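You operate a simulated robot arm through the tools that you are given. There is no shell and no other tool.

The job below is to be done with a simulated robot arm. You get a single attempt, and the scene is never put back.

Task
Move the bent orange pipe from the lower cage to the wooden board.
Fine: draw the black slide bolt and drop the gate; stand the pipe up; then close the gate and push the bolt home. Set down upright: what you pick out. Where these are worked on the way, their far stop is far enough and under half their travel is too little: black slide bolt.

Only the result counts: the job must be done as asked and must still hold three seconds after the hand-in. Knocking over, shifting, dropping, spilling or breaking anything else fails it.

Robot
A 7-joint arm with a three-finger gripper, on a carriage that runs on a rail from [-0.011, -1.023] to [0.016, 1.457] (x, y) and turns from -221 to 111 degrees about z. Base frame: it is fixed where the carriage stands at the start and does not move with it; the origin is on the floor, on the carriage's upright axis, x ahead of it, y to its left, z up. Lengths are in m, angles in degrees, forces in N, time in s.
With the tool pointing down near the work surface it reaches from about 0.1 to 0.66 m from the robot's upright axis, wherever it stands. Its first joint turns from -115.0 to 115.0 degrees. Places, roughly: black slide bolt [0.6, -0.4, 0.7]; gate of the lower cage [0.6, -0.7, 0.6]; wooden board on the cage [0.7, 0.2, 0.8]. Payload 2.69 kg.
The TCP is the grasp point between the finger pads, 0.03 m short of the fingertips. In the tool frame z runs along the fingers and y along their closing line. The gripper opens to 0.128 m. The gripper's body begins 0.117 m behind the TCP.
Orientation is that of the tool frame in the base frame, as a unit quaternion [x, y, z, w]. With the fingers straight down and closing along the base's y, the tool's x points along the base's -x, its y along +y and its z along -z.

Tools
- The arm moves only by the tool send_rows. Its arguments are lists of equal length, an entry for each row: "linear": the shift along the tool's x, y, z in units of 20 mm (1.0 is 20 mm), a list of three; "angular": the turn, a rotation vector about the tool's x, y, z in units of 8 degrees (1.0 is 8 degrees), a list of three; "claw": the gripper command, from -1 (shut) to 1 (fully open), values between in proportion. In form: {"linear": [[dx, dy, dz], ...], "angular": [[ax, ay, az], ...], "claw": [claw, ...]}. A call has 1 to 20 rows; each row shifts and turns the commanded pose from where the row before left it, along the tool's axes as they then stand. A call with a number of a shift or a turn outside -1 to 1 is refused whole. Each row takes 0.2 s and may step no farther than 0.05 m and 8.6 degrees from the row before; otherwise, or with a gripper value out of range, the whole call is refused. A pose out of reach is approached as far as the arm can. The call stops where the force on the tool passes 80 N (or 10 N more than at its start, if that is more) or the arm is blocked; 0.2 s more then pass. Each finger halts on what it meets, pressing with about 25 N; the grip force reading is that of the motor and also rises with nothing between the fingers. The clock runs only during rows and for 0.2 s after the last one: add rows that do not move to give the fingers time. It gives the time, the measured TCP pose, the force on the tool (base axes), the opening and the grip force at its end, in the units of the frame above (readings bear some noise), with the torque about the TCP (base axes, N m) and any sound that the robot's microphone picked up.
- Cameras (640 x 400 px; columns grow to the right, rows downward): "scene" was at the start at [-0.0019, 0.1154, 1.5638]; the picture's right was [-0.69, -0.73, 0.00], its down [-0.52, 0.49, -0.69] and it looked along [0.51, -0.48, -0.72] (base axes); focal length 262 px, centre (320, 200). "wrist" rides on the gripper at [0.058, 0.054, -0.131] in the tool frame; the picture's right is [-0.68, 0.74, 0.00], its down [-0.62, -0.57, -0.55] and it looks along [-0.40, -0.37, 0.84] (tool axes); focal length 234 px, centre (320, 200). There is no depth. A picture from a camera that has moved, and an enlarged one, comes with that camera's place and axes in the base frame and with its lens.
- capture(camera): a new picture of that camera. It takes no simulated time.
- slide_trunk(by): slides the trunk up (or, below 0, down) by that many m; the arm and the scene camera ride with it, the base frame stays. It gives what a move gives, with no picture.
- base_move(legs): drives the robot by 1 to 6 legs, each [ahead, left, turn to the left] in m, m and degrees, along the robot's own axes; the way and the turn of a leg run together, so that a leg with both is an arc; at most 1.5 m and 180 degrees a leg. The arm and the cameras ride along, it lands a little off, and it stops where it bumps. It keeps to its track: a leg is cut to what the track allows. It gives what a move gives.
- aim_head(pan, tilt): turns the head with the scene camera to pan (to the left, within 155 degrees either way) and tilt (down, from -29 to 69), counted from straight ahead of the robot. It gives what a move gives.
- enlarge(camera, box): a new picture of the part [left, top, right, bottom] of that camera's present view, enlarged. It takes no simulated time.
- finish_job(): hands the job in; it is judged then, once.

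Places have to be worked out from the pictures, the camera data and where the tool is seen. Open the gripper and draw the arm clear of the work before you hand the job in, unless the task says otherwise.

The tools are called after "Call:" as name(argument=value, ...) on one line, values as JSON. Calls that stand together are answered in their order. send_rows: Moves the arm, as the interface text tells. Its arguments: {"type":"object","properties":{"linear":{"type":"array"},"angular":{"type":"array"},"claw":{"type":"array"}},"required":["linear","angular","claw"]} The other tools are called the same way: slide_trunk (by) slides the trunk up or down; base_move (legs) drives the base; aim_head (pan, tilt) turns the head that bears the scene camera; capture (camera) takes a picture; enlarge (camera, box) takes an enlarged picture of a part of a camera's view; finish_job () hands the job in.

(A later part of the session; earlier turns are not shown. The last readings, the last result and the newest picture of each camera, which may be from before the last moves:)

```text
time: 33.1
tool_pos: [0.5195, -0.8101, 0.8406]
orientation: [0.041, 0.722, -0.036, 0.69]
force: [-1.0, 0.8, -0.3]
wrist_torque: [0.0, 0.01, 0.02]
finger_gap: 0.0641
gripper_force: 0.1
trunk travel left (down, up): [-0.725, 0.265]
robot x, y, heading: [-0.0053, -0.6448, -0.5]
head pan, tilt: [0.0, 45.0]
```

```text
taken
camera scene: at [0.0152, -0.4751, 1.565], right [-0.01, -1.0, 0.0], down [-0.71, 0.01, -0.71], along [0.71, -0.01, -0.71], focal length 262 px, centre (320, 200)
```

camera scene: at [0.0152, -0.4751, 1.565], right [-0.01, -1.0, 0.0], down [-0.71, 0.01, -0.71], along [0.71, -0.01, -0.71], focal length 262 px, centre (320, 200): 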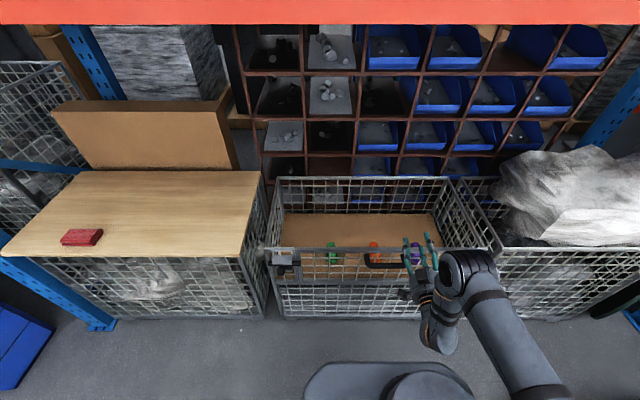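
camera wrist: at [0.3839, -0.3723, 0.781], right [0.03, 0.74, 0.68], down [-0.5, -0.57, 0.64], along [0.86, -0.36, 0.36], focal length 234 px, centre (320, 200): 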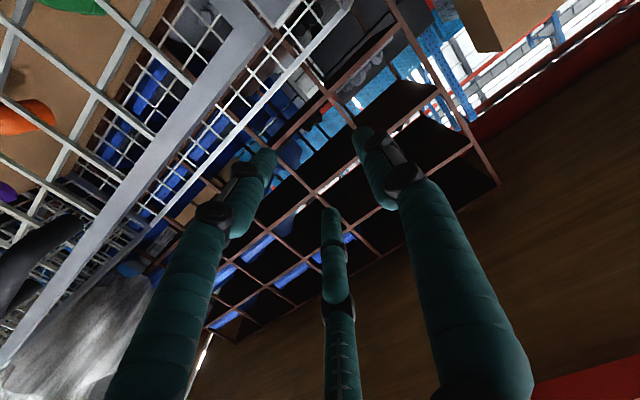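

From here the cage and the pipes are in clear view. I'll zoom in on the pipes and on the bolt.

Call:
enlarge(camera="scene", box=[310, 225, 430, 285])

Call:
enlarge(camera="scene", box=[255, 235, 335, 295])

```text
5.33 times, centred on (370, 255) of scene
camera zoom: at [0.0152, -0.4751, 1.565], right [-0.01, -1.0, 0.0], down [-0.71, 0.01, -0.71], along [0.71, -0.01, -0.71], focal length 1396 px, centre (53, -93)
```

zoom: 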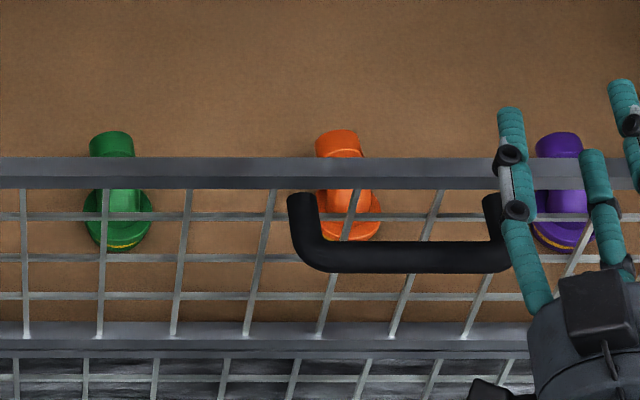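

```text
6.67 times, centred on (295, 265) of scene
camera zoom: at [0.0152, -0.4751, 1.565], right [-0.01, -1.0, 0.0], down [-0.71, 0.01, -0.71], along [0.71, -0.01, -0.71], focal length 1745 px, centre (487, -233)
```

zoom: 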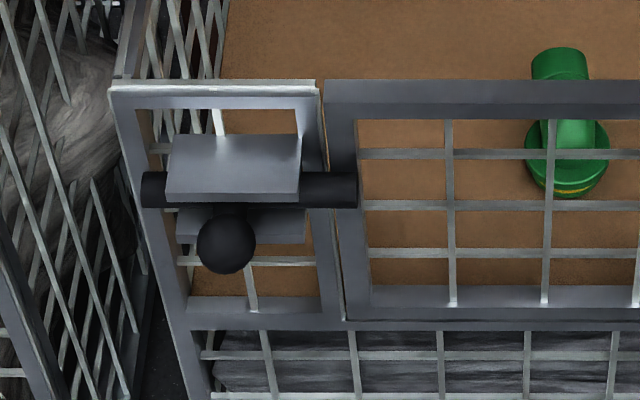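

The knob is at about (0.537, −0.332, 0.654) with radius ~0.017. I'll correct a small yaw error and carry the hand left above the rim toward the bolt, easing back in x.

Call:
send_rows(linear=[[0, 0.5, 0], [0, 0.98, -0.1], [0, 0.98, -0.1], [0, 0.98, -0.1], [0, 0.98, -0.1], [0, 0.98, -0.1], [0, 0.98, -0.1], [0, 0.98, -0.1], [0, 0.98, -0.1], [0, 0.98, -0.1], [0, 0.98, -0.1], [0, 0.98, -0.1], [0, 0.98, -0.1], [0, 0, 0]], angular=[[-0.78, 0, 0], [0, 0, 0], [0, 0, 0], [0, 0, 0], [0, 0, 0], [0, 0, 0], [0, 0, 0], [0, 0, 0], [0, 0, 0], [0, 0, 0], [0, 0, 0], [0, 0, 0], [0, 0, 0], [0, 0, 0]], claw=[0, 0, 0, 0, 0, 0, 0, 0, 0, 0, 0, 0, 0, 0])

Call:
capture(camera="scene")

```text
time: 34.0
tool_pos: [0.5159, -0.8399, 0.8392]
orientation: [0.063, 0.721, -0.056, 0.688]
force: [-0.6, -0.2, -0.9]
wrist_torque: [0.03, -0.02, 0.02]
finger_gap: 0.064
gripper_force: 0.2
trunk travel left (down, up): [-0.725, 0.265]
robot x, y, heading: [-0.0068, -0.6456, -0.5]
head pan, tilt: [0.0, 45.0]
stopped in row 4: the arm was blocked; the commanded pose is now the measured one
```

```text
taken
camera scene: at [0.0154, -0.4744, 1.5655], right [-0.01, -1.0, 0.0], down [-0.71, 0.01, -0.71], along [0.71, -0.01, -0.71], focal length 262 px, centre (320, 200)
```

scene: 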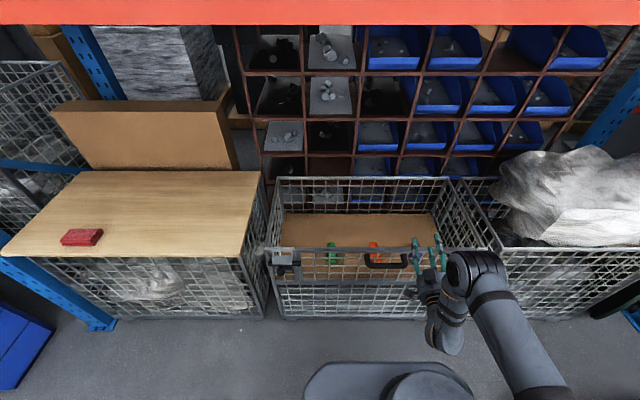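

In this folded posture the arm can't move its hand left, but base and trunk moves keep the posture, so I can use those for coarse positioning. First I'll try retracting the hand a little along its axis.

Call:
send_rows(linear=[[0, 0, -0.6], [0, 0, -0.6], [0, 0, -0.6], [0, 0, -0.6], [0, 0, 0]], angular=[[0, 0, 0], [0, 0, 0], [0, 0, 0], [0, 0, 0], [0, 0, 0]], claw=[0, 0, 0, 0, 0])

Call:
capture(camera="scene")

```text
time: 35.2
tool_pos: [0.4723, -0.8384, 0.8411]
orientation: [0.068, 0.719, -0.06, 0.689]
force: [-0.7, -0.6, 1.2]
wrist_torque: [-0.03, 0.0, -0.03]
finger_gap: 0.0638
gripper_force: 0.1
trunk travel left (down, up): [-0.725, 0.265]
robot x, y, heading: [-0.0089, -0.6465, -0.5]
head pan, tilt: [0.0, 45.0]
```

```text
taken
camera scene: at [0.0152, -0.4744, 1.5637], right [-0.01, -1.0, 0.0], down [-0.71, 0.01, -0.71], along [0.71, -0.01, -0.71], focal length 262 px, centre (320, 200)
```

scene: 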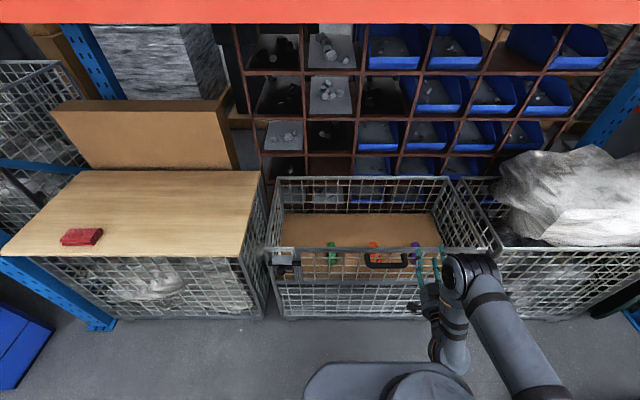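

Retracting works without a block. I'll retract 0.03 m more so the fingertips will stay ahead of the knob when I lower the trunk.

Call:
send_rows(linear=[[0, 0, -0.5], [0, 0, -0.5], [0, 0, -0.5], [0, 0, 0]], angular=[[0, 0, 0], [0, 0, 0], [0, 0, 0], [0, 0, 0]], claw=[0, 0, 0, 0])

```text
time: 36.2
tool_pos: [0.4631, -0.8442, 0.8413]
orientation: [0.078, 0.719, -0.069, 0.687]
force: [0.5, 0.0, -0.5]
wrist_torque: [-0.01, 0.02, 0.05]
finger_gap: 0.0642
gripper_force: 0.1
out of reach, approached as far as the arm can: row 2, 3
trunk travel left (down, up): [-0.725, 0.265]
robot x, y, heading: [-0.0095, -0.6512, -0.2]
head pan, tilt: [0.0, 45.0]
```

The arm's retract limit is near x = 0.463, which leaves the fingertips ~0.027 m ahead of the knob. I'll drive left so the hand (pointing about 12° right) lines up with the knob at y ≈ −0.316.

Call:
base_move(legs=[[0, 0.528, 0]])

Call:
capture(camera="scene")

```text
time: 39.3
tool_pos: [0.472, -0.3042, 0.8415]
orientation: [0.064, 0.721, -0.056, 0.688]
force: [0.2, 0.2, -0.7]
wrist_torque: [0.01, 0.01, 0.01]
finger_gap: 0.064
gripper_force: 0.1
trunk travel left (down, up): [-0.725, 0.265]
robot x, y, heading: [-0.0008, -0.1233, -0.3]
head pan, tilt: [0.0, 45.0]
```

```text
taken
camera scene: at [0.0205, 0.0482, 1.5651], right [-0.01, -1.0, 0.0], down [-0.71, 0.0, -0.71], along [0.71, 0.0, -0.71], focal length 262 px, centre (320, 200)
```

scene: 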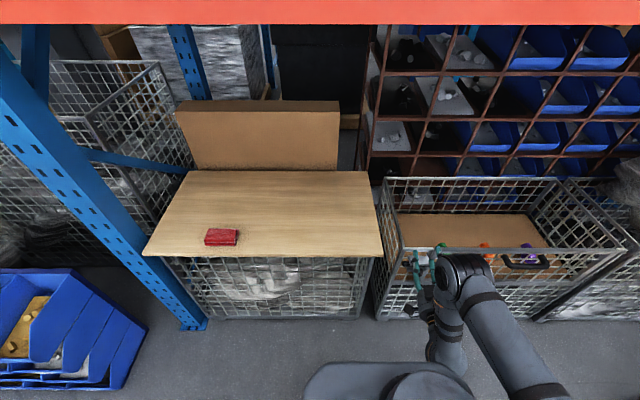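

The hand is at (0.472, −0.304, 0.842), pointing about 10° right. I'll shift it 16 mm to the right with the arm, then lower the trunk about 0.18 m in two steps.

Call:
send_rows(linear=[[0, -0.4, 0], [0, -0.4, 0], [0, 0, 0]], angular=[[0, 0, 0], [0, 0, 0], [0, 0, 0]], claw=[0, 0, 0])

Call:
slide_trunk(by=-0.1)

Call:
capture(camera="scene")

Call:
capture(camera="wrist")

```text
time: 40.1
tool_pos: [0.4753, -0.3126, 0.8421]
orientation: [0.058, 0.721, -0.051, 0.688]
force: [-0.2, 0.1, 1.0]
wrist_torque: [0.04, 0.01, -0.01]
finger_gap: 0.0638
gripper_force: 0.0
trunk travel left (down, up): [-0.725, 0.265]
robot x, y, heading: [-0.0008, -0.1256, -0.2]
head pan, tilt: [0.0, 45.0]
```

```text
time: 41.4
tool_pos: [0.4735, -0.3151, 0.7411]
orientation: [0.06, 0.721, -0.052, 0.688]
force: [-0.4, 0.0, 0.4]
wrist_torque: [0.02, 0.03, 0.03]
finger_gap: 0.064
gripper_force: 0.1
trunk travel left (down, up): [-0.625, 0.365]
robot x, y, heading: [0.0007, -0.1254, -0.2]
head pan, tilt: [0.0, 45.0]
```

```text
taken
camera scene: at [0.0204, 0.0477, 1.464], right [-0.01, -1.0, 0.0], down [-0.71, 0.0, -0.71], along [0.71, 0.0, -0.71], focal length 262 px, centre (320, 200)
```

scene: 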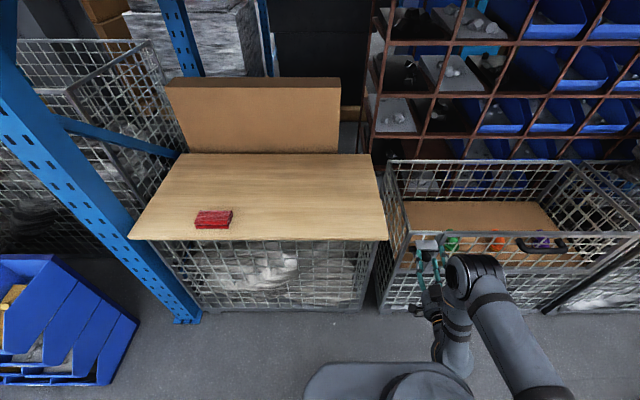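

```text
taken
camera wrist: at [0.351, -0.2405, 0.6894], right [0.15, 0.72, 0.68], down [-0.6, -0.48, 0.64], along [0.78, -0.5, 0.36], focal length 234 px, centre (320, 200)
```

wrist: 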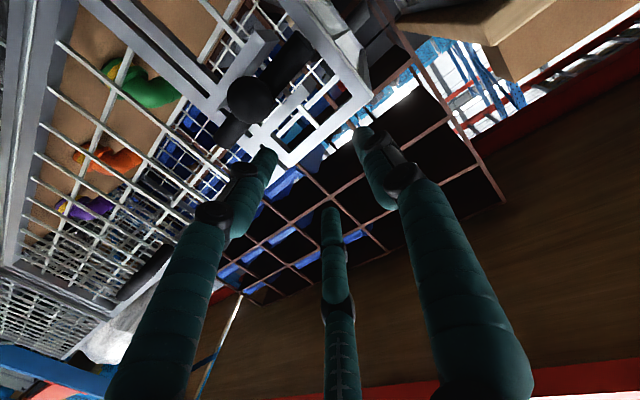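

The wrist camera sees the knob at upper left as expected. I'll shift 6 mm right and lower the trunk another 0.083 m.

Call:
send_rows(linear=[[0, -0.3, 0], [0, 0, 0]], angular=[[0, 0, 0], [0, 0, 0]], claw=[0.1, 0.1])

Call:
slide_trunk(by=-0.083)

Call:
capture(camera="wrist")

Call:
enlarge(camera="scene", box=[380, 190, 500, 290])

```text
time: 42.0
tool_pos: [0.4733, -0.3214, 0.7407]
orientation: [0.059, 0.721, -0.052, 0.688]
force: [-0.1, -1.7, -0.4]
wrist_torque: [0.01, 0.01, 0.01]
finger_gap: 0.0703
gripper_force: 0.0
trunk travel left (down, up): [-0.625, 0.365]
robot x, y, heading: [-0.0043, -0.126, -0.3]
head pan, tilt: [0.0, 45.0]
```

```text
time: 43.2
tool_pos: [0.4727, -0.3198, 0.6785]
orientation: [0.059, 0.722, -0.051, 0.687]
force: [-0.2, 0.3, 0.0]
wrist_torque: [0.02, 0.02, 0.03]
finger_gap: 0.0703
gripper_force: 0.0
trunk travel left (down, up): [-0.542, 0.448]
robot x, y, heading: [0.0012, -0.122, -0.1]
head pan, tilt: [0.0, 45.0]
```

```text
taken
camera wrist: at [0.3503, -0.2459, 0.627], right [0.15, 0.72, 0.68], down [-0.6, -0.48, 0.64], along [0.79, -0.5, 0.36], focal length 234 px, centre (320, 200)
```

wrist: 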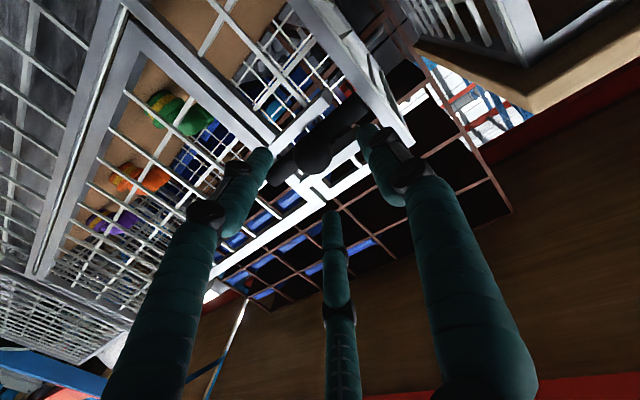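

```text
4.00 times, centred on (440, 240) of scene
camera zoom: at [0.0212, 0.0477, 1.4017], right [-0.01, -1.0, 0.0], down [-0.71, 0.0, -0.71], along [0.71, 0.0, -0.71], focal length 1047 px, centre (-160, 40)
```

zoom: 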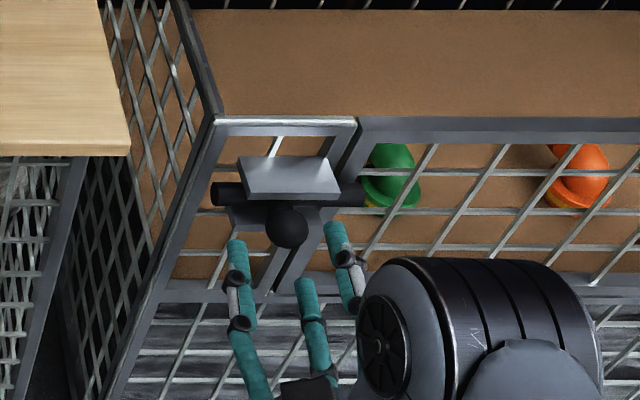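

The trunk reading says −0.083 but the tool and camera only came down 0.062, so it may still be settling or be touching something. I'll hold still and re-read.

Call:
send_rows(linear=[[0, 0, 0], [0, 0, 0]], angular=[[0, 0, 0], [0, 0, 0]], claw=[0.1, 0.1])

Call:
capture(camera="scene")

```text
time: 43.8
tool_pos: [0.4713, -0.322, 0.6778]
orientation: [0.061, 0.722, -0.052, 0.687]
force: [0.2, -0.4, 0.4]
wrist_torque: [-0.02, 0.0, 0.02]
finger_gap: 0.07
gripper_force: 0.1
trunk travel left (down, up): [-0.542, 0.448]
robot x, y, heading: [-0.0024, -0.123, -0.2]
head pan, tilt: [0.0, 45.0]
```

```text
taken
camera scene: at [0.0212, 0.0476, 1.4017], right [-0.01, -1.0, 0.0], down [-0.71, 0.0, -0.71], along [0.71, 0.0, -0.71], focal length 262 px, centre (320, 200)
```

scene: 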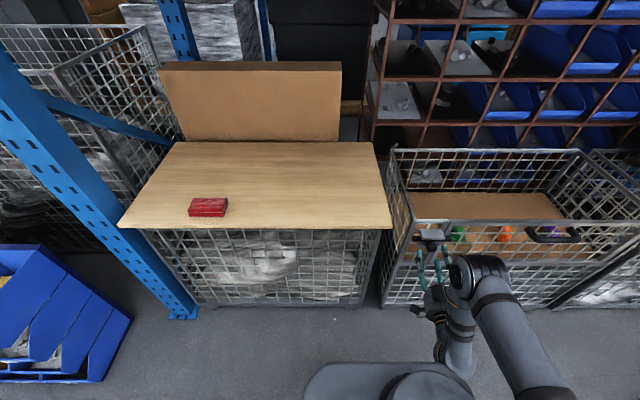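

The trunk seems held 0.02 m above its commanded height. I'll nudge it up slightly to see whether reading and motion agree again.

Call:
slide_trunk(by=0.02)

Call:
aim_head(pan=-30, tilt=65)

Call:
capture(camera="scene")

```text
time: 44.5
tool_pos: [0.4726, -0.3232, 0.6784]
orientation: [0.062, 0.723, -0.054, 0.686]
force: [0.7, 1.0, -0.3]
wrist_torque: [-0.06, 0.03, 0.0]
finger_gap: 0.0703
gripper_force: 0.1
trunk travel left (down, up): [-0.562, 0.428]
robot x, y, heading: [0.0005, -0.122, -0.2]
head pan, tilt: [0.0, 45.0]
```

```text
time: 45.4
tool_pos: [0.4723, -0.3238, 0.6775]
orientation: [0.062, 0.723, -0.054, 0.686]
force: [-0.1, -0.4, 0.6]
wrist_torque: [0.04, 0.04, -0.01]
finger_gap: 0.0704
gripper_force: 0.1
trunk travel left (down, up): [-0.562, 0.428]
robot x, y, heading: [-0.0017, -0.1202, -0.5]
head pan, tilt: [-30.0, 65.0]
```

```text
taken
camera scene: at [-0.0074, 0.0172, 1.3771], right [-0.5, -0.86, 0.0], down [-0.78, 0.46, -0.42], along [0.36, -0.21, -0.91], focal length 262 px, centre (320, 200)
```

scene: 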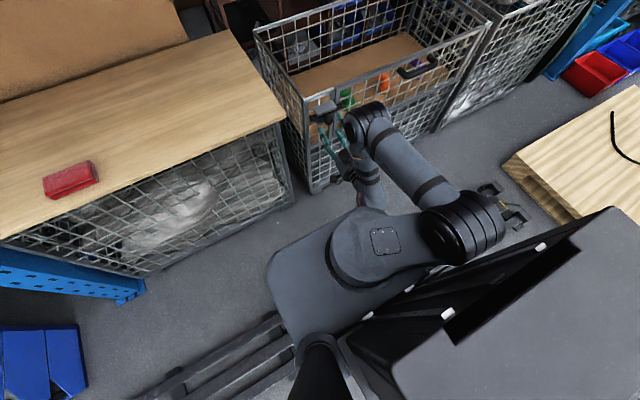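

The trunk doesn't go lower in this posture (the arm's shoulder joint likely rests near the robot's own hood), so I'm at z ≈ 0.678. I'll lower the remaining ~0.02 m with the arm itself, gently.

Call:
send_rows(linear=[[0.4, 0, 0], [0.4, 0, 0], [0, 0, 0]], angular=[[0, 0, 0], [0, 0, 0], [0, 0, 0]], claw=[0.1, 0.1, 0.1])

Call:
aim_head(pan=-15, tilt=45)

Call:
enlarge(camera="scene", box=[300, 150, 460, 270])

```text
time: 46.2
tool_pos: [0.4712, -0.3217, 0.663]
orientation: [0.061, 0.723, -0.053, 0.687]
force: [0.3, -0.4, 0.4]
wrist_torque: [0.03, -0.01, 0.02]
finger_gap: 0.0704
gripper_force: 0.1
trunk travel left (down, up): [-0.562, 0.428]
robot x, y, heading: [-0.002, -0.1228, -0.3]
head pan, tilt: [-30.0, 65.0]
```

```text
time: 47.0
tool_pos: [0.4711, -0.322, 0.6623]
orientation: [0.061, 0.723, -0.053, 0.686]
force: [0.0, 0.0, 0.4]
wrist_torque: [0.01, 0.0, -0.03]
finger_gap: 0.0704
gripper_force: 0.0
trunk travel left (down, up): [-0.562, 0.428]
robot x, y, heading: [0.0023, -0.1204, -0.5]
head pan, tilt: [-15.0, 45.0]
```

```text
3.33 times, centred on (380, 210) of scene
camera zoom: at [0.0185, 0.0267, 1.402], right [-0.27, -0.96, 0.0], down [-0.68, 0.19, -0.71], along [0.68, -0.19, -0.71], focal length 872 px, centre (120, 167)
```

zoom: 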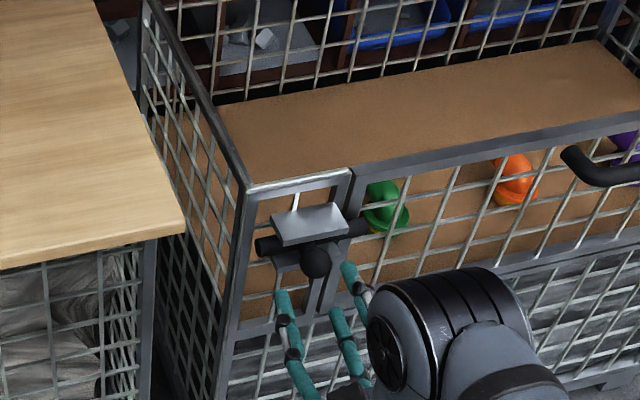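

z is now 0.662 and the hand's axis crosses the knob at y ≈ −0.333. I'll drop 5 mm more and advance the open fingers around the knob.

Call:
send_rows(linear=[[0.28, 0, 0], [0, 0, 0.7], [0, 0, 0.7], [0, 0, 0.7], [0, 0, 0]], angular=[[0, 0, 0], [0, 0, 0], [0, 0, 0], [0, 0, 0], [0, 0, 0]], claw=[0.1, 0.1, 0.1, 0.1, 0.1])

Call:
enlarge(camera="scene", box=[330, 180, 430, 260])

Call:
capture(camera="wrist")

```text
time: 48.2
tool_pos: [0.5113, -0.3325, 0.6541]
orientation: [0.064, 0.721, -0.056, 0.687]
force: [-5.4, 2.4, 2.4]
wrist_torque: [0.07, -0.06, 0.27]
finger_gap: 0.0727
gripper_force: 0.8
trunk travel left (down, up): [-0.562, 0.428]
robot x, y, heading: [-0.0026, -0.1232, -0.5]
head pan, tilt: [-15.0, 45.0]
```

```text
5.00 times, centred on (380, 220) of scene
camera zoom: at [0.0167, 0.0269, 1.4012], right [-0.26, -0.96, 0.0], down [-0.68, 0.19, -0.71], along [0.68, -0.19, -0.71], focal length 1308 px, centre (20, 100)
```

zoom: 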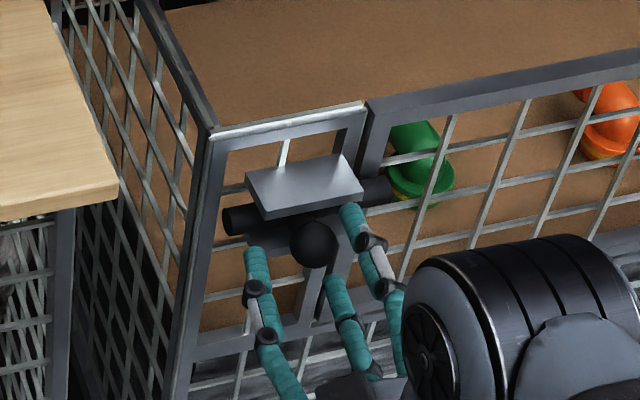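

```text
taken
camera wrist: at [0.3892, -0.2568, 0.6026], right [0.16, 0.72, 0.68], down [-0.61, -0.47, 0.64], along [0.78, -0.51, 0.36], focal length 234 px, centre (320, 200)
```

wrist: 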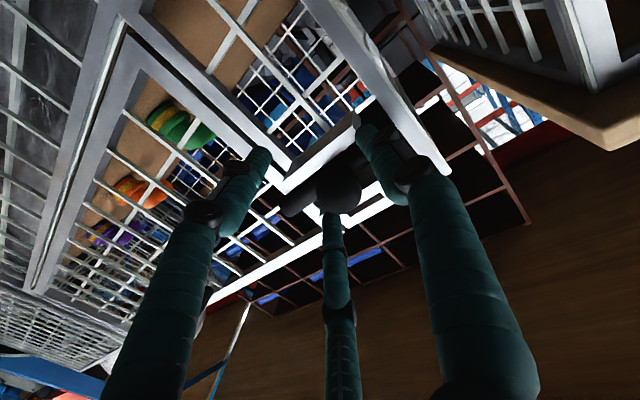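

There's a light 5 N touch, probably the upper finger's tip on the housing's front edge. I'll back off 4 mm and close the fingers on the knob.

Call:
send_rows(linear=[[0, 0, -0.2], [0, 0, 0], [0, 0, 0], [0, 0, 0], [0, 0, 0], [0, 0, 0], [0, 0, 0]], angular=[[0, 0, 0], [0, 0, 0], [0, 0, 0], [0, 0, 0], [0, 0, 0], [0, 0, 0], [0, 0, 0]], claw=[0.1, -0.2, -0.6, -1, -1, -1, -1])

Call:
enlarge(camera="scene", box=[330, 180, 430, 260])

Call:
capture(camera="wrist")

```text
time: 49.8
tool_pos: [0.5081, -0.3338, 0.6527]
orientation: [0.065, 0.723, -0.057, 0.686]
force: [18.2, -1.9, -14.5]
wrist_torque: [-0.2, 1.53, -0.12]
finger_gap: 0.0384
gripper_force: 44.5
trunk travel left (down, up): [-0.562, 0.428]
robot x, y, heading: [-0.0021, -0.1223, -0.5]
head pan, tilt: [-15.0, 45.0]
```

```text
5.00 times, centred on (380, 220) of scene
camera zoom: at [0.0214, 0.0258, 1.4022], right [-0.26, -0.96, 0.0], down [-0.68, 0.19, -0.7], along [0.68, -0.19, -0.71], focal length 1308 px, centre (20, 100)
```

zoom: 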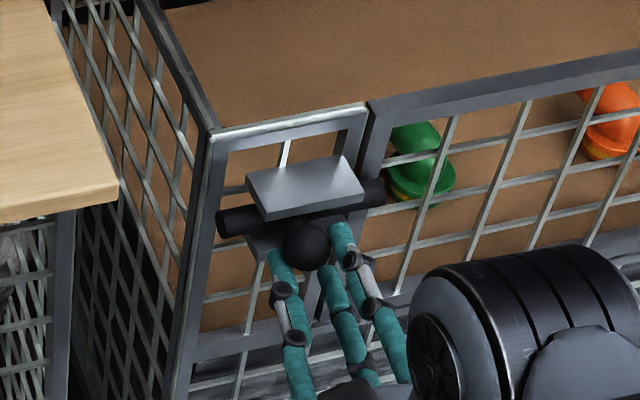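

```text
taken
camera wrist: at [0.3863, -0.2572, 0.6019], right [0.16, 0.71, 0.68], down [-0.6, -0.47, 0.64], along [0.78, -0.52, 0.35], focal length 234 px, centre (320, 200)
```

wrist: 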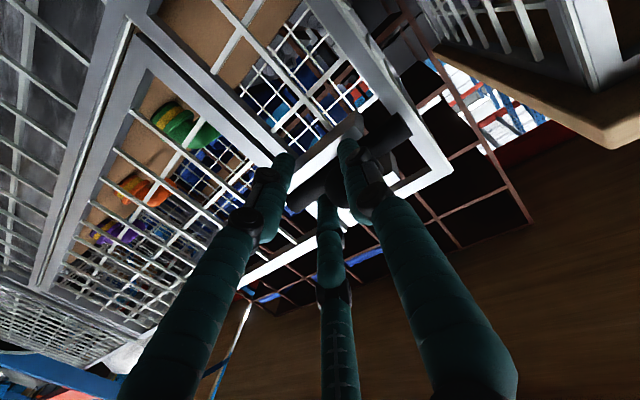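

The knob is gripped (gap 0.038, firm grip force). I'll slide it left by driving the base 20 mm, since the arm itself can't easily go left here.

Call:
base_move(legs=[[0, 0.02, 0]])

Call:
enlarge(camera="scene", box=[330, 180, 430, 260])

```text
time: 50.6
tool_pos: [0.5073, -0.3113, 0.6531]
orientation: [0.063, 0.724, -0.055, 0.685]
force: [11.2, 1.9, -16.9]
wrist_torque: [-0.78, 2.0, -0.06]
finger_gap: 0.0381
gripper_force: 45.6
trunk travel left (down, up): [-0.562, 0.428]
robot x, y, heading: [-0.0021, -0.1014, -0.3]
head pan, tilt: [-15.0, 45.0]
```

```text
5.00 times, centred on (380, 220) of scene
camera zoom: at [0.0212, 0.0465, 1.4021], right [-0.26, -0.96, 0.0], down [-0.68, 0.19, -0.71], along [0.68, -0.19, -0.71], focal length 1308 px, centre (20, 100)
```

zoom: 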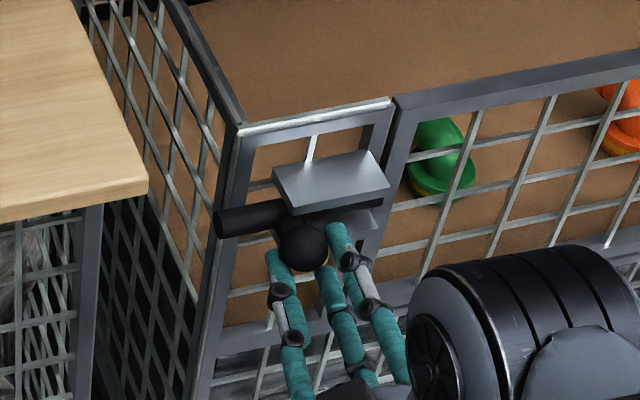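

The bolt slid another ~22 mm freely, and its tip is now about at the gate post's edge. I'll keep driving left in a small step to find the far stop.

Call:
base_move(legs=[[0, 0.012, 0]])

Call:
enlarge(camera="scene", box=[330, 180, 430, 260])

```text
time: 51.4
tool_pos: [0.5085, -0.3093, 0.6535]
orientation: [0.073, 0.723, -0.062, 0.684]
force: [31.5, -36.3, -4.3]
wrist_torque: [0.45, 1.22, 0.29]
finger_gap: 0.038
gripper_force: 44.9
trunk travel left (down, up): [-0.562, 0.428]
robot x, y, heading: [-0.0025, -0.0902, -0.5]
head pan, tilt: [-15.0, 45.0]
```

```text
5.00 times, centred on (380, 220) of scene
camera zoom: at [0.0223, 0.055, 1.4027], right [-0.27, -0.96, 0.0], down [-0.68, 0.19, -0.7], along [0.68, -0.19, -0.71], focal length 1308 px, centre (20, 100)
```

zoom: 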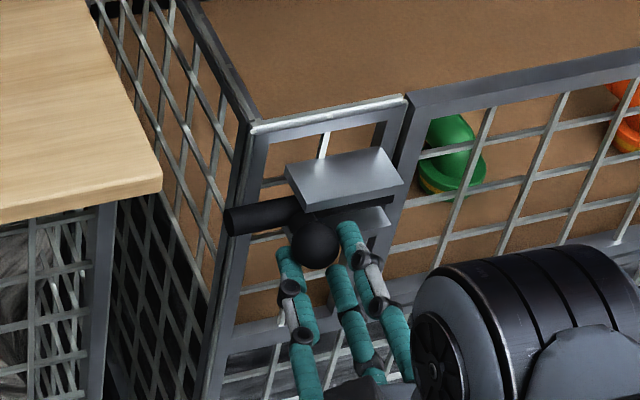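

The bolt hit its far stop (36 N sideways with the hand no longer moving), so it's fully drawn. I'll relax the base by 8 mm, then open the fingers and back away.

Call:
base_move(legs=[[0, -0.008, 0]])

Call:
send_rows(linear=[[0, 0, 0], [0, 0, 0], [0, 0, 0], [0, 0, 0], [0, 0, 0], [0, 0, 0]], angular=[[0, 0, 0], [0, 0, 0], [0, 0, 0], [0, 0, 0], [0, 0, 0], [0, 0, 0]], claw=[-0.3, 0, 0.1, 0.1, 0.1, 0.1])

Call:
enlarge(camera="scene", box=[330, 180, 430, 260])

```text
time: 52.1
tool_pos: [0.5068, -0.3149, 0.6524]
orientation: [0.071, 0.723, -0.062, 0.684]
force: [19.2, 1.0, -16.4]
wrist_torque: [-0.64, 1.79, 1.04]
finger_gap: 0.0379
gripper_force: 45.0
trunk travel left (down, up): [-0.562, 0.428]
robot x, y, heading: [0.0011, -0.0969, -0.3]
head pan, tilt: [-15.0, 45.0]
```

```text
time: 53.5
tool_pos: [0.5051, -0.314, 0.6533]
orientation: [0.07, 0.722, -0.061, 0.685]
force: [0.5, -0.3, -0.2]
wrist_torque: [-0.02, -0.03, 0.01]
finger_gap: 0.0703
gripper_force: 0.0
trunk travel left (down, up): [-0.562, 0.428]
robot x, y, heading: [-0.0006, -0.0991, -0.5]
head pan, tilt: [-15.0, 45.0]
```

```text
5.00 times, centred on (380, 220) of scene
camera zoom: at [0.0179, 0.0505, 1.4022], right [-0.26, -0.96, 0.0], down [-0.68, 0.19, -0.71], along [0.68, -0.19, -0.71], focal length 1308 px, centre (20, 100)
```

zoom: 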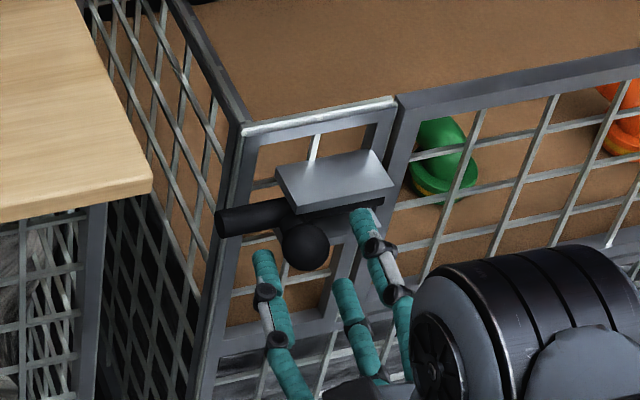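

On relaxing, the bolt crept back about 5 mm with the hand. I'll grip the knob again, drive left to the stop, and release there without relaxing first.

Call:
send_rows(linear=[[0, 0, 0], [0, 0, 0], [0, 0, 0], [0, 0, 0], [0, 0, 0]], angular=[[0, 0, 0], [0, 0, 0], [0, 0, 0], [0, 0, 0], [0, 0, 0]], claw=[-0.2, -0.6, -1, -1, -1])

Call:
base_move(legs=[[0, 0.01, 0]])

Call:
send_rows(linear=[[0, 0, 0], [0, 0, 0], [0, 0, 0], [0, 0, 0], [0, 0, 0]], angular=[[0, 0, 0], [0, 0, 0], [0, 0, 0], [0, 0, 0], [0, 0, 0]], claw=[0.1, 0.1, 0.1, 0.1, 0.1])

Call:
enlarge(camera="scene", box=[330, 180, 430, 260])

```text
time: 54.7
tool_pos: [0.5066, -0.3143, 0.6558]
orientation: [0.07, 0.723, -0.061, 0.685]
force: [5.3, 2.9, 0.2]
wrist_torque: [0.21, 0.41, 0.86]
finger_gap: 0.039
gripper_force: 38.9
trunk travel left (down, up): [-0.562, 0.428]
robot x, y, heading: [0.0013, -0.0957, -0.4]
head pan, tilt: [-15.0, 45.0]
```

```text
time: 55.5
tool_pos: [0.5061, -0.3077, 0.6541]
orientation: [0.074, 0.723, -0.064, 0.684]
force: [15.3, -14.3, 5.6]
wrist_torque: [0.12, 0.93, 0.28]
finger_gap: 0.0391
gripper_force: 45.0
trunk travel left (down, up): [-0.562, 0.428]
robot x, y, heading: [0.0033, -0.0903, -0.6]
head pan, tilt: [-15.0, 45.0]
```

```text
time: 56.6
tool_pos: [0.5065, -0.3076, 0.6555]
orientation: [0.073, 0.721, -0.064, 0.686]
force: [0.3, -0.8, 0.0]
wrist_torque: [0.01, -0.05, 0.0]
finger_gap: 0.0708
gripper_force: 0.1
trunk travel left (down, up): [-0.562, 0.428]
robot x, y, heading: [-0.0023, -0.0879, -0.5]
head pan, tilt: [-15.0, 45.0]
```

```text
5.00 times, centred on (380, 220) of scene
camera zoom: at [0.018, 0.0604, 1.4021], right [-0.27, -0.96, 0.0], down [-0.68, 0.19, -0.71], along [0.68, -0.19, -0.71], focal length 1308 px, centre (20, 100)
```

zoom: 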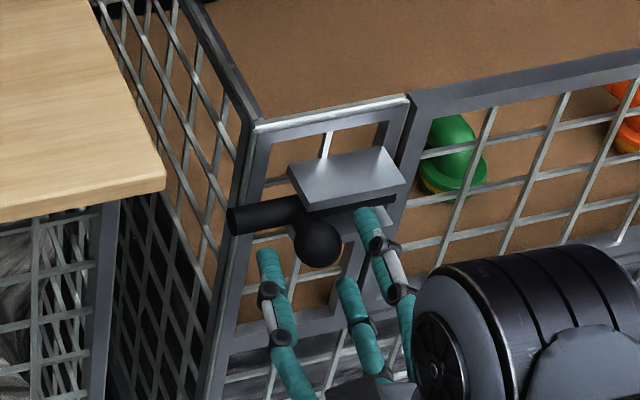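

The bolt now rests at its far stop (knob near y −0.308, rod tip clear of the gate). I'll retract the fingers from the knob and raise the trunk back up.

Call:
send_rows(linear=[[0, 0, -0.6], [0, 0, -0.6], [0, 0, -0.6], [0, 0, 0]], angular=[[0, 0, 0], [0, 0, 0], [0, 0, 0], [0, 0, 0]], claw=[0.1, 0.1, 0.1, 0.1])

Call:
slide_trunk(by=0.2)

Call:
capture(camera="scene")

```text
time: 57.6
tool_pos: [0.4715, -0.2993, 0.6553]
orientation: [0.073, 0.721, -0.065, 0.686]
force: [0.9, -0.1, -0.1]
wrist_torque: [-0.02, -0.01, 0.0]
finger_gap: 0.0703
gripper_force: 0.1
trunk travel left (down, up): [-0.562, 0.428]
robot x, y, heading: [0.002, -0.0922, -0.4]
head pan, tilt: [-15.0, 45.0]
```

```text
time: 59.8
tool_pos: [0.4712, -0.2966, 0.8558]
orientation: [0.07, 0.722, -0.062, 0.685]
force: [0.4, 0.3, -0.3]
wrist_torque: [-0.01, 0.0, -0.04]
finger_gap: 0.0705
gripper_force: 0.1
trunk travel left (down, up): [-0.762, 0.228]
robot x, y, heading: [0.0019, -0.0867, -0.4]
head pan, tilt: [-15.0, 45.0]
```

```text
taken
camera scene: at [0.0182, 0.0602, 1.6031], right [-0.27, -0.96, 0.0], down [-0.68, 0.19, -0.71], along [0.68, -0.19, -0.71], focal length 262 px, centre (320, 200)
```

scene: 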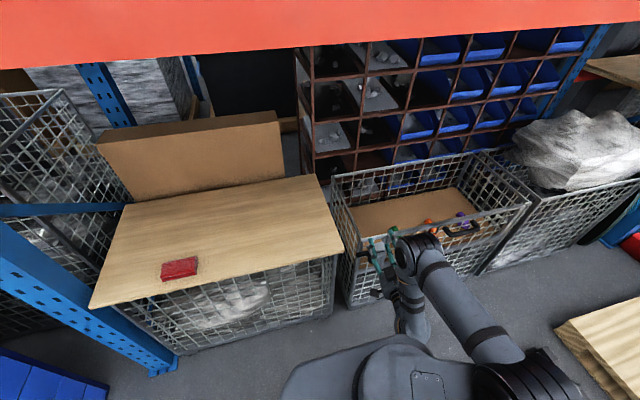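

Clear of the bolt. Next I want the tool pointing down to hook the gate's top from inside; I'll raise the trunk a bit more, drive right, and rotate the tool back down at a clear height.

Call:
slide_trunk(by=0.06)

Call:
base_move(legs=[[0, -0.35, 0]])

Call:
send_rows(linear=[[0, 0, 0.5], [0, 0, 0.5], [0, 0, 0], [0, 0, 0], [0, 0, 0], [0, 0, 0], [0, 0, 0], [0, 0, 0]], angular=[[0, 0, 0], [0, 0, 0], [0, 1, 0], [0, 1, 0], [0, 1, 0], [0, 1, 0], [0, 1, 0], [0, 0, 0]], claw=[0.1, 0, -0.5, -1, -1, -1, -1, -1])

Call:
capture(camera="scene")

```text
time: 60.8
tool_pos: [0.4714, -0.2968, 0.9152]
orientation: [0.07, 0.722, -0.062, 0.685]
force: [-0.5, 0.0, -0.1]
wrist_torque: [0.02, -0.01, -0.03]
finger_gap: 0.0706
gripper_force: 0.0
trunk travel left (down, up): [-0.822, 0.168]
robot x, y, heading: [0.0002, -0.0901, -0.2]
head pan, tilt: [-15.0, 45.0]
```

```text
time: 63.1
tool_pos: [0.4685, -0.6609, 0.9158]
orientation: [0.072, 0.722, -0.062, 0.685]
force: [0.4, 0.1, 0.8]
wrist_torque: [-0.02, 0.02, 0.0]
finger_gap: 0.0702
gripper_force: 0.0
trunk travel left (down, up): [-0.822, 0.168]
robot x, y, heading: [-0.007, -0.4529, -0.5]
head pan, tilt: [-15.0, 45.0]
```

```text
time: 64.9
tool_pos: [0.4884, -0.6637, 0.9143]
orientation: [0.088, 0.913, -0.034, 0.397]
force: [0.4, -1.1, -0.1]
wrist_torque: [0.0, 0.01, 0.0]
finger_gap: 0.0022
gripper_force: 25.2
trunk travel left (down, up): [-0.822, 0.168]
robot x, y, heading: [-0.0046, -0.4524, -0.7]
head pan, tilt: [-15.0, 45.0]
```

```text
taken
camera scene: at [0.0147, -0.3011, 1.6622], right [-0.27, -0.96, 0.0], down [-0.68, 0.19, -0.71], along [0.68, -0.19, -0.71], focal length 262 px, centre (320, 200)
```

scene: 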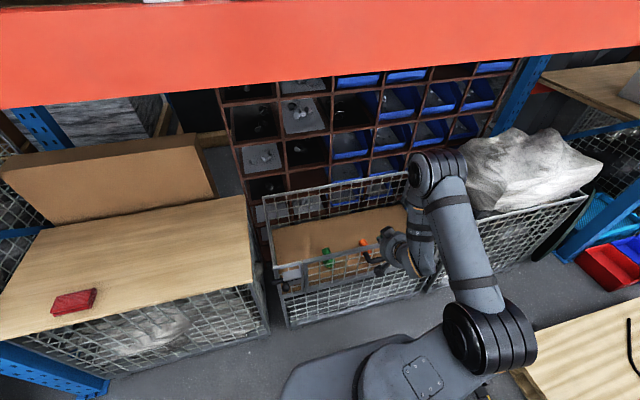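

Tilt is back to about 47° without trouble. I'll rotate three more rows toward vertical.

Call:
send_rows(linear=[[0, 0, 0], [0, 0, 0], [0, 0, 0], [0, 0, 0]], angular=[[0, 1, 0], [0, 1, 0], [0, 1, 0], [0, 0, 0]], claw=[-1, -1, -1, -1])

Call:
capture(camera="scene")

Call:
capture(camera="wrist")

```text
time: 65.9
tool_pos: [0.4877, -0.6647, 0.9155]
orientation: [0.094, 0.975, -0.015, 0.199]
force: [-0.4, -0.1, -0.3]
wrist_torque: [-0.01, -0.04, 0.0]
finger_gap: 0.0021
gripper_force: 25.4
trunk travel left (down, up): [-0.822, 0.168]
robot x, y, heading: [-0.0042, -0.4494, -0.7]
head pan, tilt: [-15.0, 45.0]
```

```text
taken
camera scene: at [0.0139, -0.3011, 1.6622], right [-0.27, -0.96, 0.0], down [-0.68, 0.19, -0.71], along [0.68, -0.19, -0.71], focal length 262 px, centre (320, 200)
```

scene: 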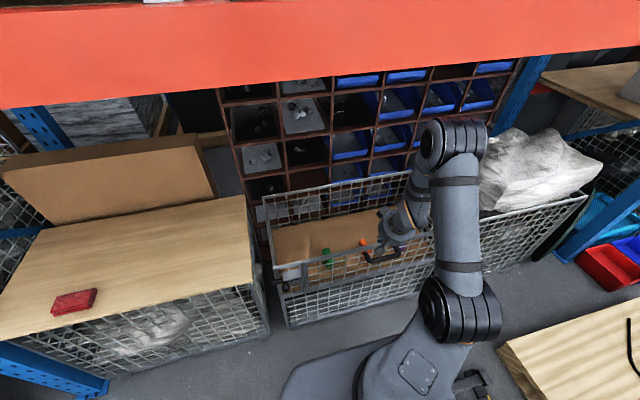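

```text
taken
camera wrist: at [0.3945, -0.5926, 1.0133], right [0.75, 0.6, 0.27], down [0.24, -0.63, 0.74], along [0.62, -0.49, -0.61], focal length 234 px, centre (320, 200)
```

wrist: 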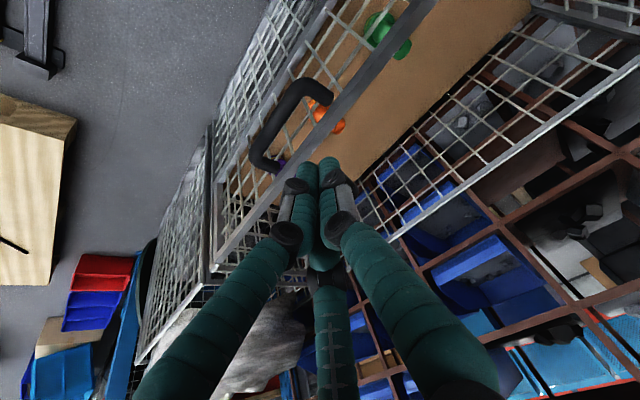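

The arm is now smoothly at 23° tilt, which suits hooking with extra reach. I'll move the shut fingers over the rim to just inside the gate, at about (0.645, −0.62, 0.80).

Call:
send_rows(linear=[[-0.493, 0.406, 0.906], [-0.493, 0.406, 0.906], [-0.493, 0.406, 0.906], [-0.493, 0.406, 0.906], [-0.493, 0.406, 0.906], [-0.493, 0.406, 0.906], [-0.493, 0.406, 0.906], [-0.493, 0.406, 0.906], [-0.493, 0.406, 0.906], [0, 0, 0]], angular=[[0, 0, 0], [0, 0, 0], [0, 0, 0], [0, 0, 0], [0, 0, 0], [0, 0, 0], [0, 0, 0], [0, 0, 0], [0, 0, 0], [0, 0, 0]], claw=[-1, -1, -1, -1, -1, -1, -1, -1, -1, -1])

Call:
aim_head(pan=-10, tilt=45)

Call:
capture(camera="scene")

Call:
capture(camera="wrist")

```text
time: 68.1
tool_pos: [0.6436, -0.6207, 0.8008]
orientation: [0.095, 0.975, -0.015, 0.199]
force: [-0.7, -0.1, 0.2]
wrist_torque: [0.04, -0.01, 0.01]
finger_gap: 0.002
gripper_force: 25.6
trunk travel left (down, up): [-0.822, 0.168]
robot x, y, heading: [-0.0053, -0.4488, -0.1]
head pan, tilt: [-15.0, 45.0]
```

```text
time: 68.8
tool_pos: [0.6438, -0.6202, 0.8004]
orientation: [0.094, 0.975, -0.015, 0.199]
force: [0.2, -0.3, 0.8]
wrist_torque: [0.04, 0.0, 0.02]
finger_gap: 0.0021
gripper_force: 24.4
trunk travel left (down, up): [-0.822, 0.168]
robot x, y, heading: [-0.0055, -0.4494, -0.3]
head pan, tilt: [-10.0, 45.0]
```

```text
taken
camera scene: at [0.0162, -0.2941, 1.6622], right [-0.18, -0.98, 0.0], down [-0.7, 0.13, -0.71], along [0.7, -0.13, -0.71], focal length 262 px, centre (320, 200)
```

scene: 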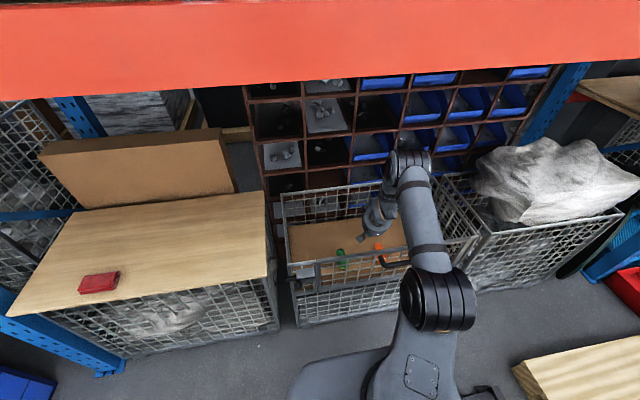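

```text
taken
camera wrist: at [0.5525, -0.5481, 0.8979], right [0.75, 0.6, 0.27], down [0.24, -0.63, 0.74], along [0.62, -0.49, -0.61], focal length 234 px, centre (320, 200)
```

wrist: 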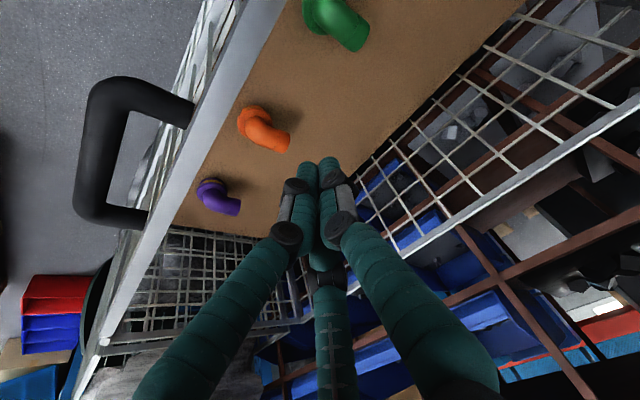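

The hand is inside over the cage at (0.644, −0.620, 0.800) and the wrist camera has a clear view of the pipes. I'll zoom in on the orange one.

Call:
enlarge(camera="wrist", box=[190, 80, 350, 220])

Call:
enlarge(camera="scene", box=[320, 225, 420, 295])

```text
2.86 times, centred on (270, 150) of wrist
camera zoom: at [0.5525, -0.5481, 0.8979], right [0.75, 0.6, 0.27], down [0.24, -0.63, 0.74], along [0.62, -0.49, -0.61], focal length 669 px, centre (463, 343)
```

zoom: 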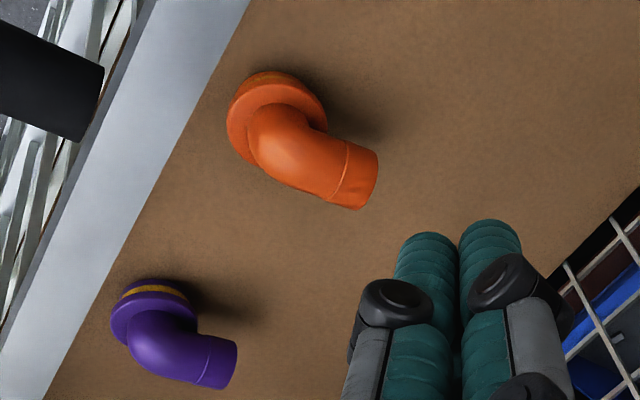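

```text
5.71 times, centred on (370, 260) of scene
camera zoom: at [0.0162, -0.2941, 1.6622], right [-0.18, -0.98, 0.0], down [-0.7, 0.13, -0.71], along [0.7, -0.13, -0.71], focal length 1495 px, centre (34, -143)
```

zoom: 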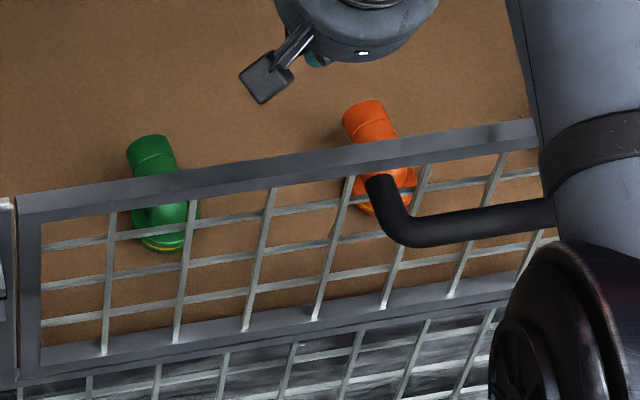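

The views agree: the orange elbow already stands on its yellow-banded flange near (0.71, −0.753), floor z ≈ 0.455, with its outlet facing +x at z ≈ 0.52. Now I'll lower the shut fingers just inside the gate's top bar.

Call:
send_rows(linear=[[0.306, 0, 0.82], [0.306, 0, 0.82], [0.306, 0, 0.82], [0.306, 0, 0.82], [0.306, 0, 0.82], [0, 0, 0]], angular=[[0, 0, 0], [0, 0, 0], [0, 0, 0], [0, 0, 0], [0, 0, 0], [0, 0, 0]], claw=[-1, -1, -1, -1, -1, -1])

Call:
capture(camera="wrist")

Call:
enlarge(camera="scene", box=[320, 190, 440, 290])

```text
time: 70.2
tool_pos: [0.6488, -0.6192, 0.7117]
orientation: [0.094, 0.975, -0.015, 0.199]
force: [-1.3, -0.4, 0.6]
wrist_torque: [-0.02, 0.0, -0.03]
finger_gap: 0.0021
gripper_force: 25.5
trunk travel left (down, up): [-0.822, 0.168]
robot x, y, heading: [-0.004, -0.4503, -0.4]
head pan, tilt: [-10.0, 45.0]
```

```text
taken
camera wrist: at [0.5563, -0.5465, 0.8098], right [0.75, 0.6, 0.27], down [0.24, -0.63, 0.74], along [0.62, -0.49, -0.61], focal length 234 px, centre (320, 200)
```

wrist: 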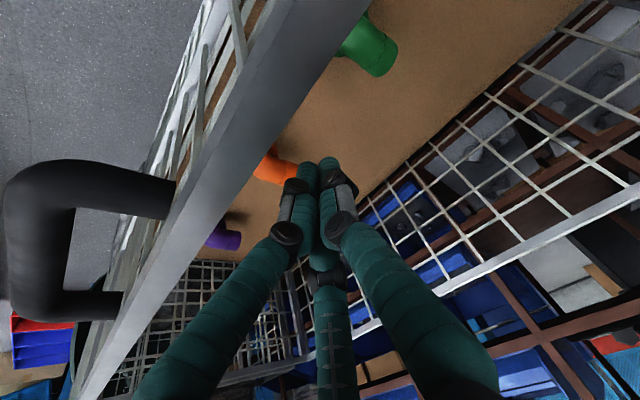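

```text
4.00 times, centred on (380, 240) of scene
camera zoom: at [0.0157, -0.294, 1.6622], right [-0.18, -0.98, 0.0], down [-0.69, 0.13, -0.71], along [0.7, -0.13, -0.71], focal length 1047 px, centre (80, 40)
```

zoom: 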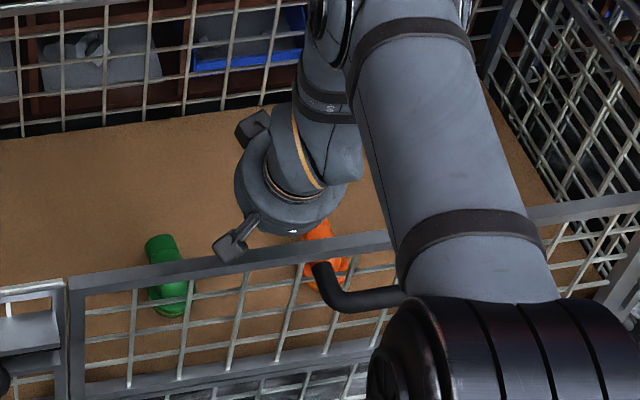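

No contact yet; the fingers are inside the gate's top bar. I'll pull toward −x in small rows and watch the force.

Call:
send_rows(linear=[[0.54, -0.114, -0.231], [0.54, -0.114, -0.231], [0.54, -0.114, -0.231], [0.54, -0.114, -0.231], [0, 0, 0]], angular=[[0, 0, 0], [0, 0, 0], [0, 0, 0], [0, 0, 0], [0, 0, 0]], claw=[-1, -1, -1, -1, -1])

Call:
enlarge(camera="scene", box=[270, 190, 440, 310])

```text
time: 71.4
tool_pos: [0.6017, -0.6201, 0.7135]
orientation: [0.095, 0.975, -0.016, 0.2]
force: [5.6, 0.1, 6.5]
wrist_torque: [0.02, 0.38, 0.07]
finger_gap: 0.0022
gripper_force: 25.0
trunk travel left (down, up): [-0.822, 0.168]
robot x, y, heading: [-0.0024, -0.4513, -0.3]
head pan, tilt: [-10.0, 45.0]
```

```text
3.33 times, centred on (355, 250) of scene
camera zoom: at [0.0161, -0.2939, 1.6622], right [-0.18, -0.98, 0.0], down [-0.7, 0.13, -0.71], along [0.7, -0.13, -0.71], focal length 872 px, centre (203, 33)
```

zoom: 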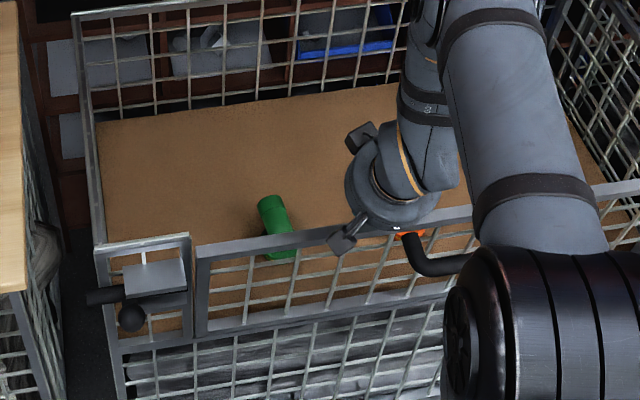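

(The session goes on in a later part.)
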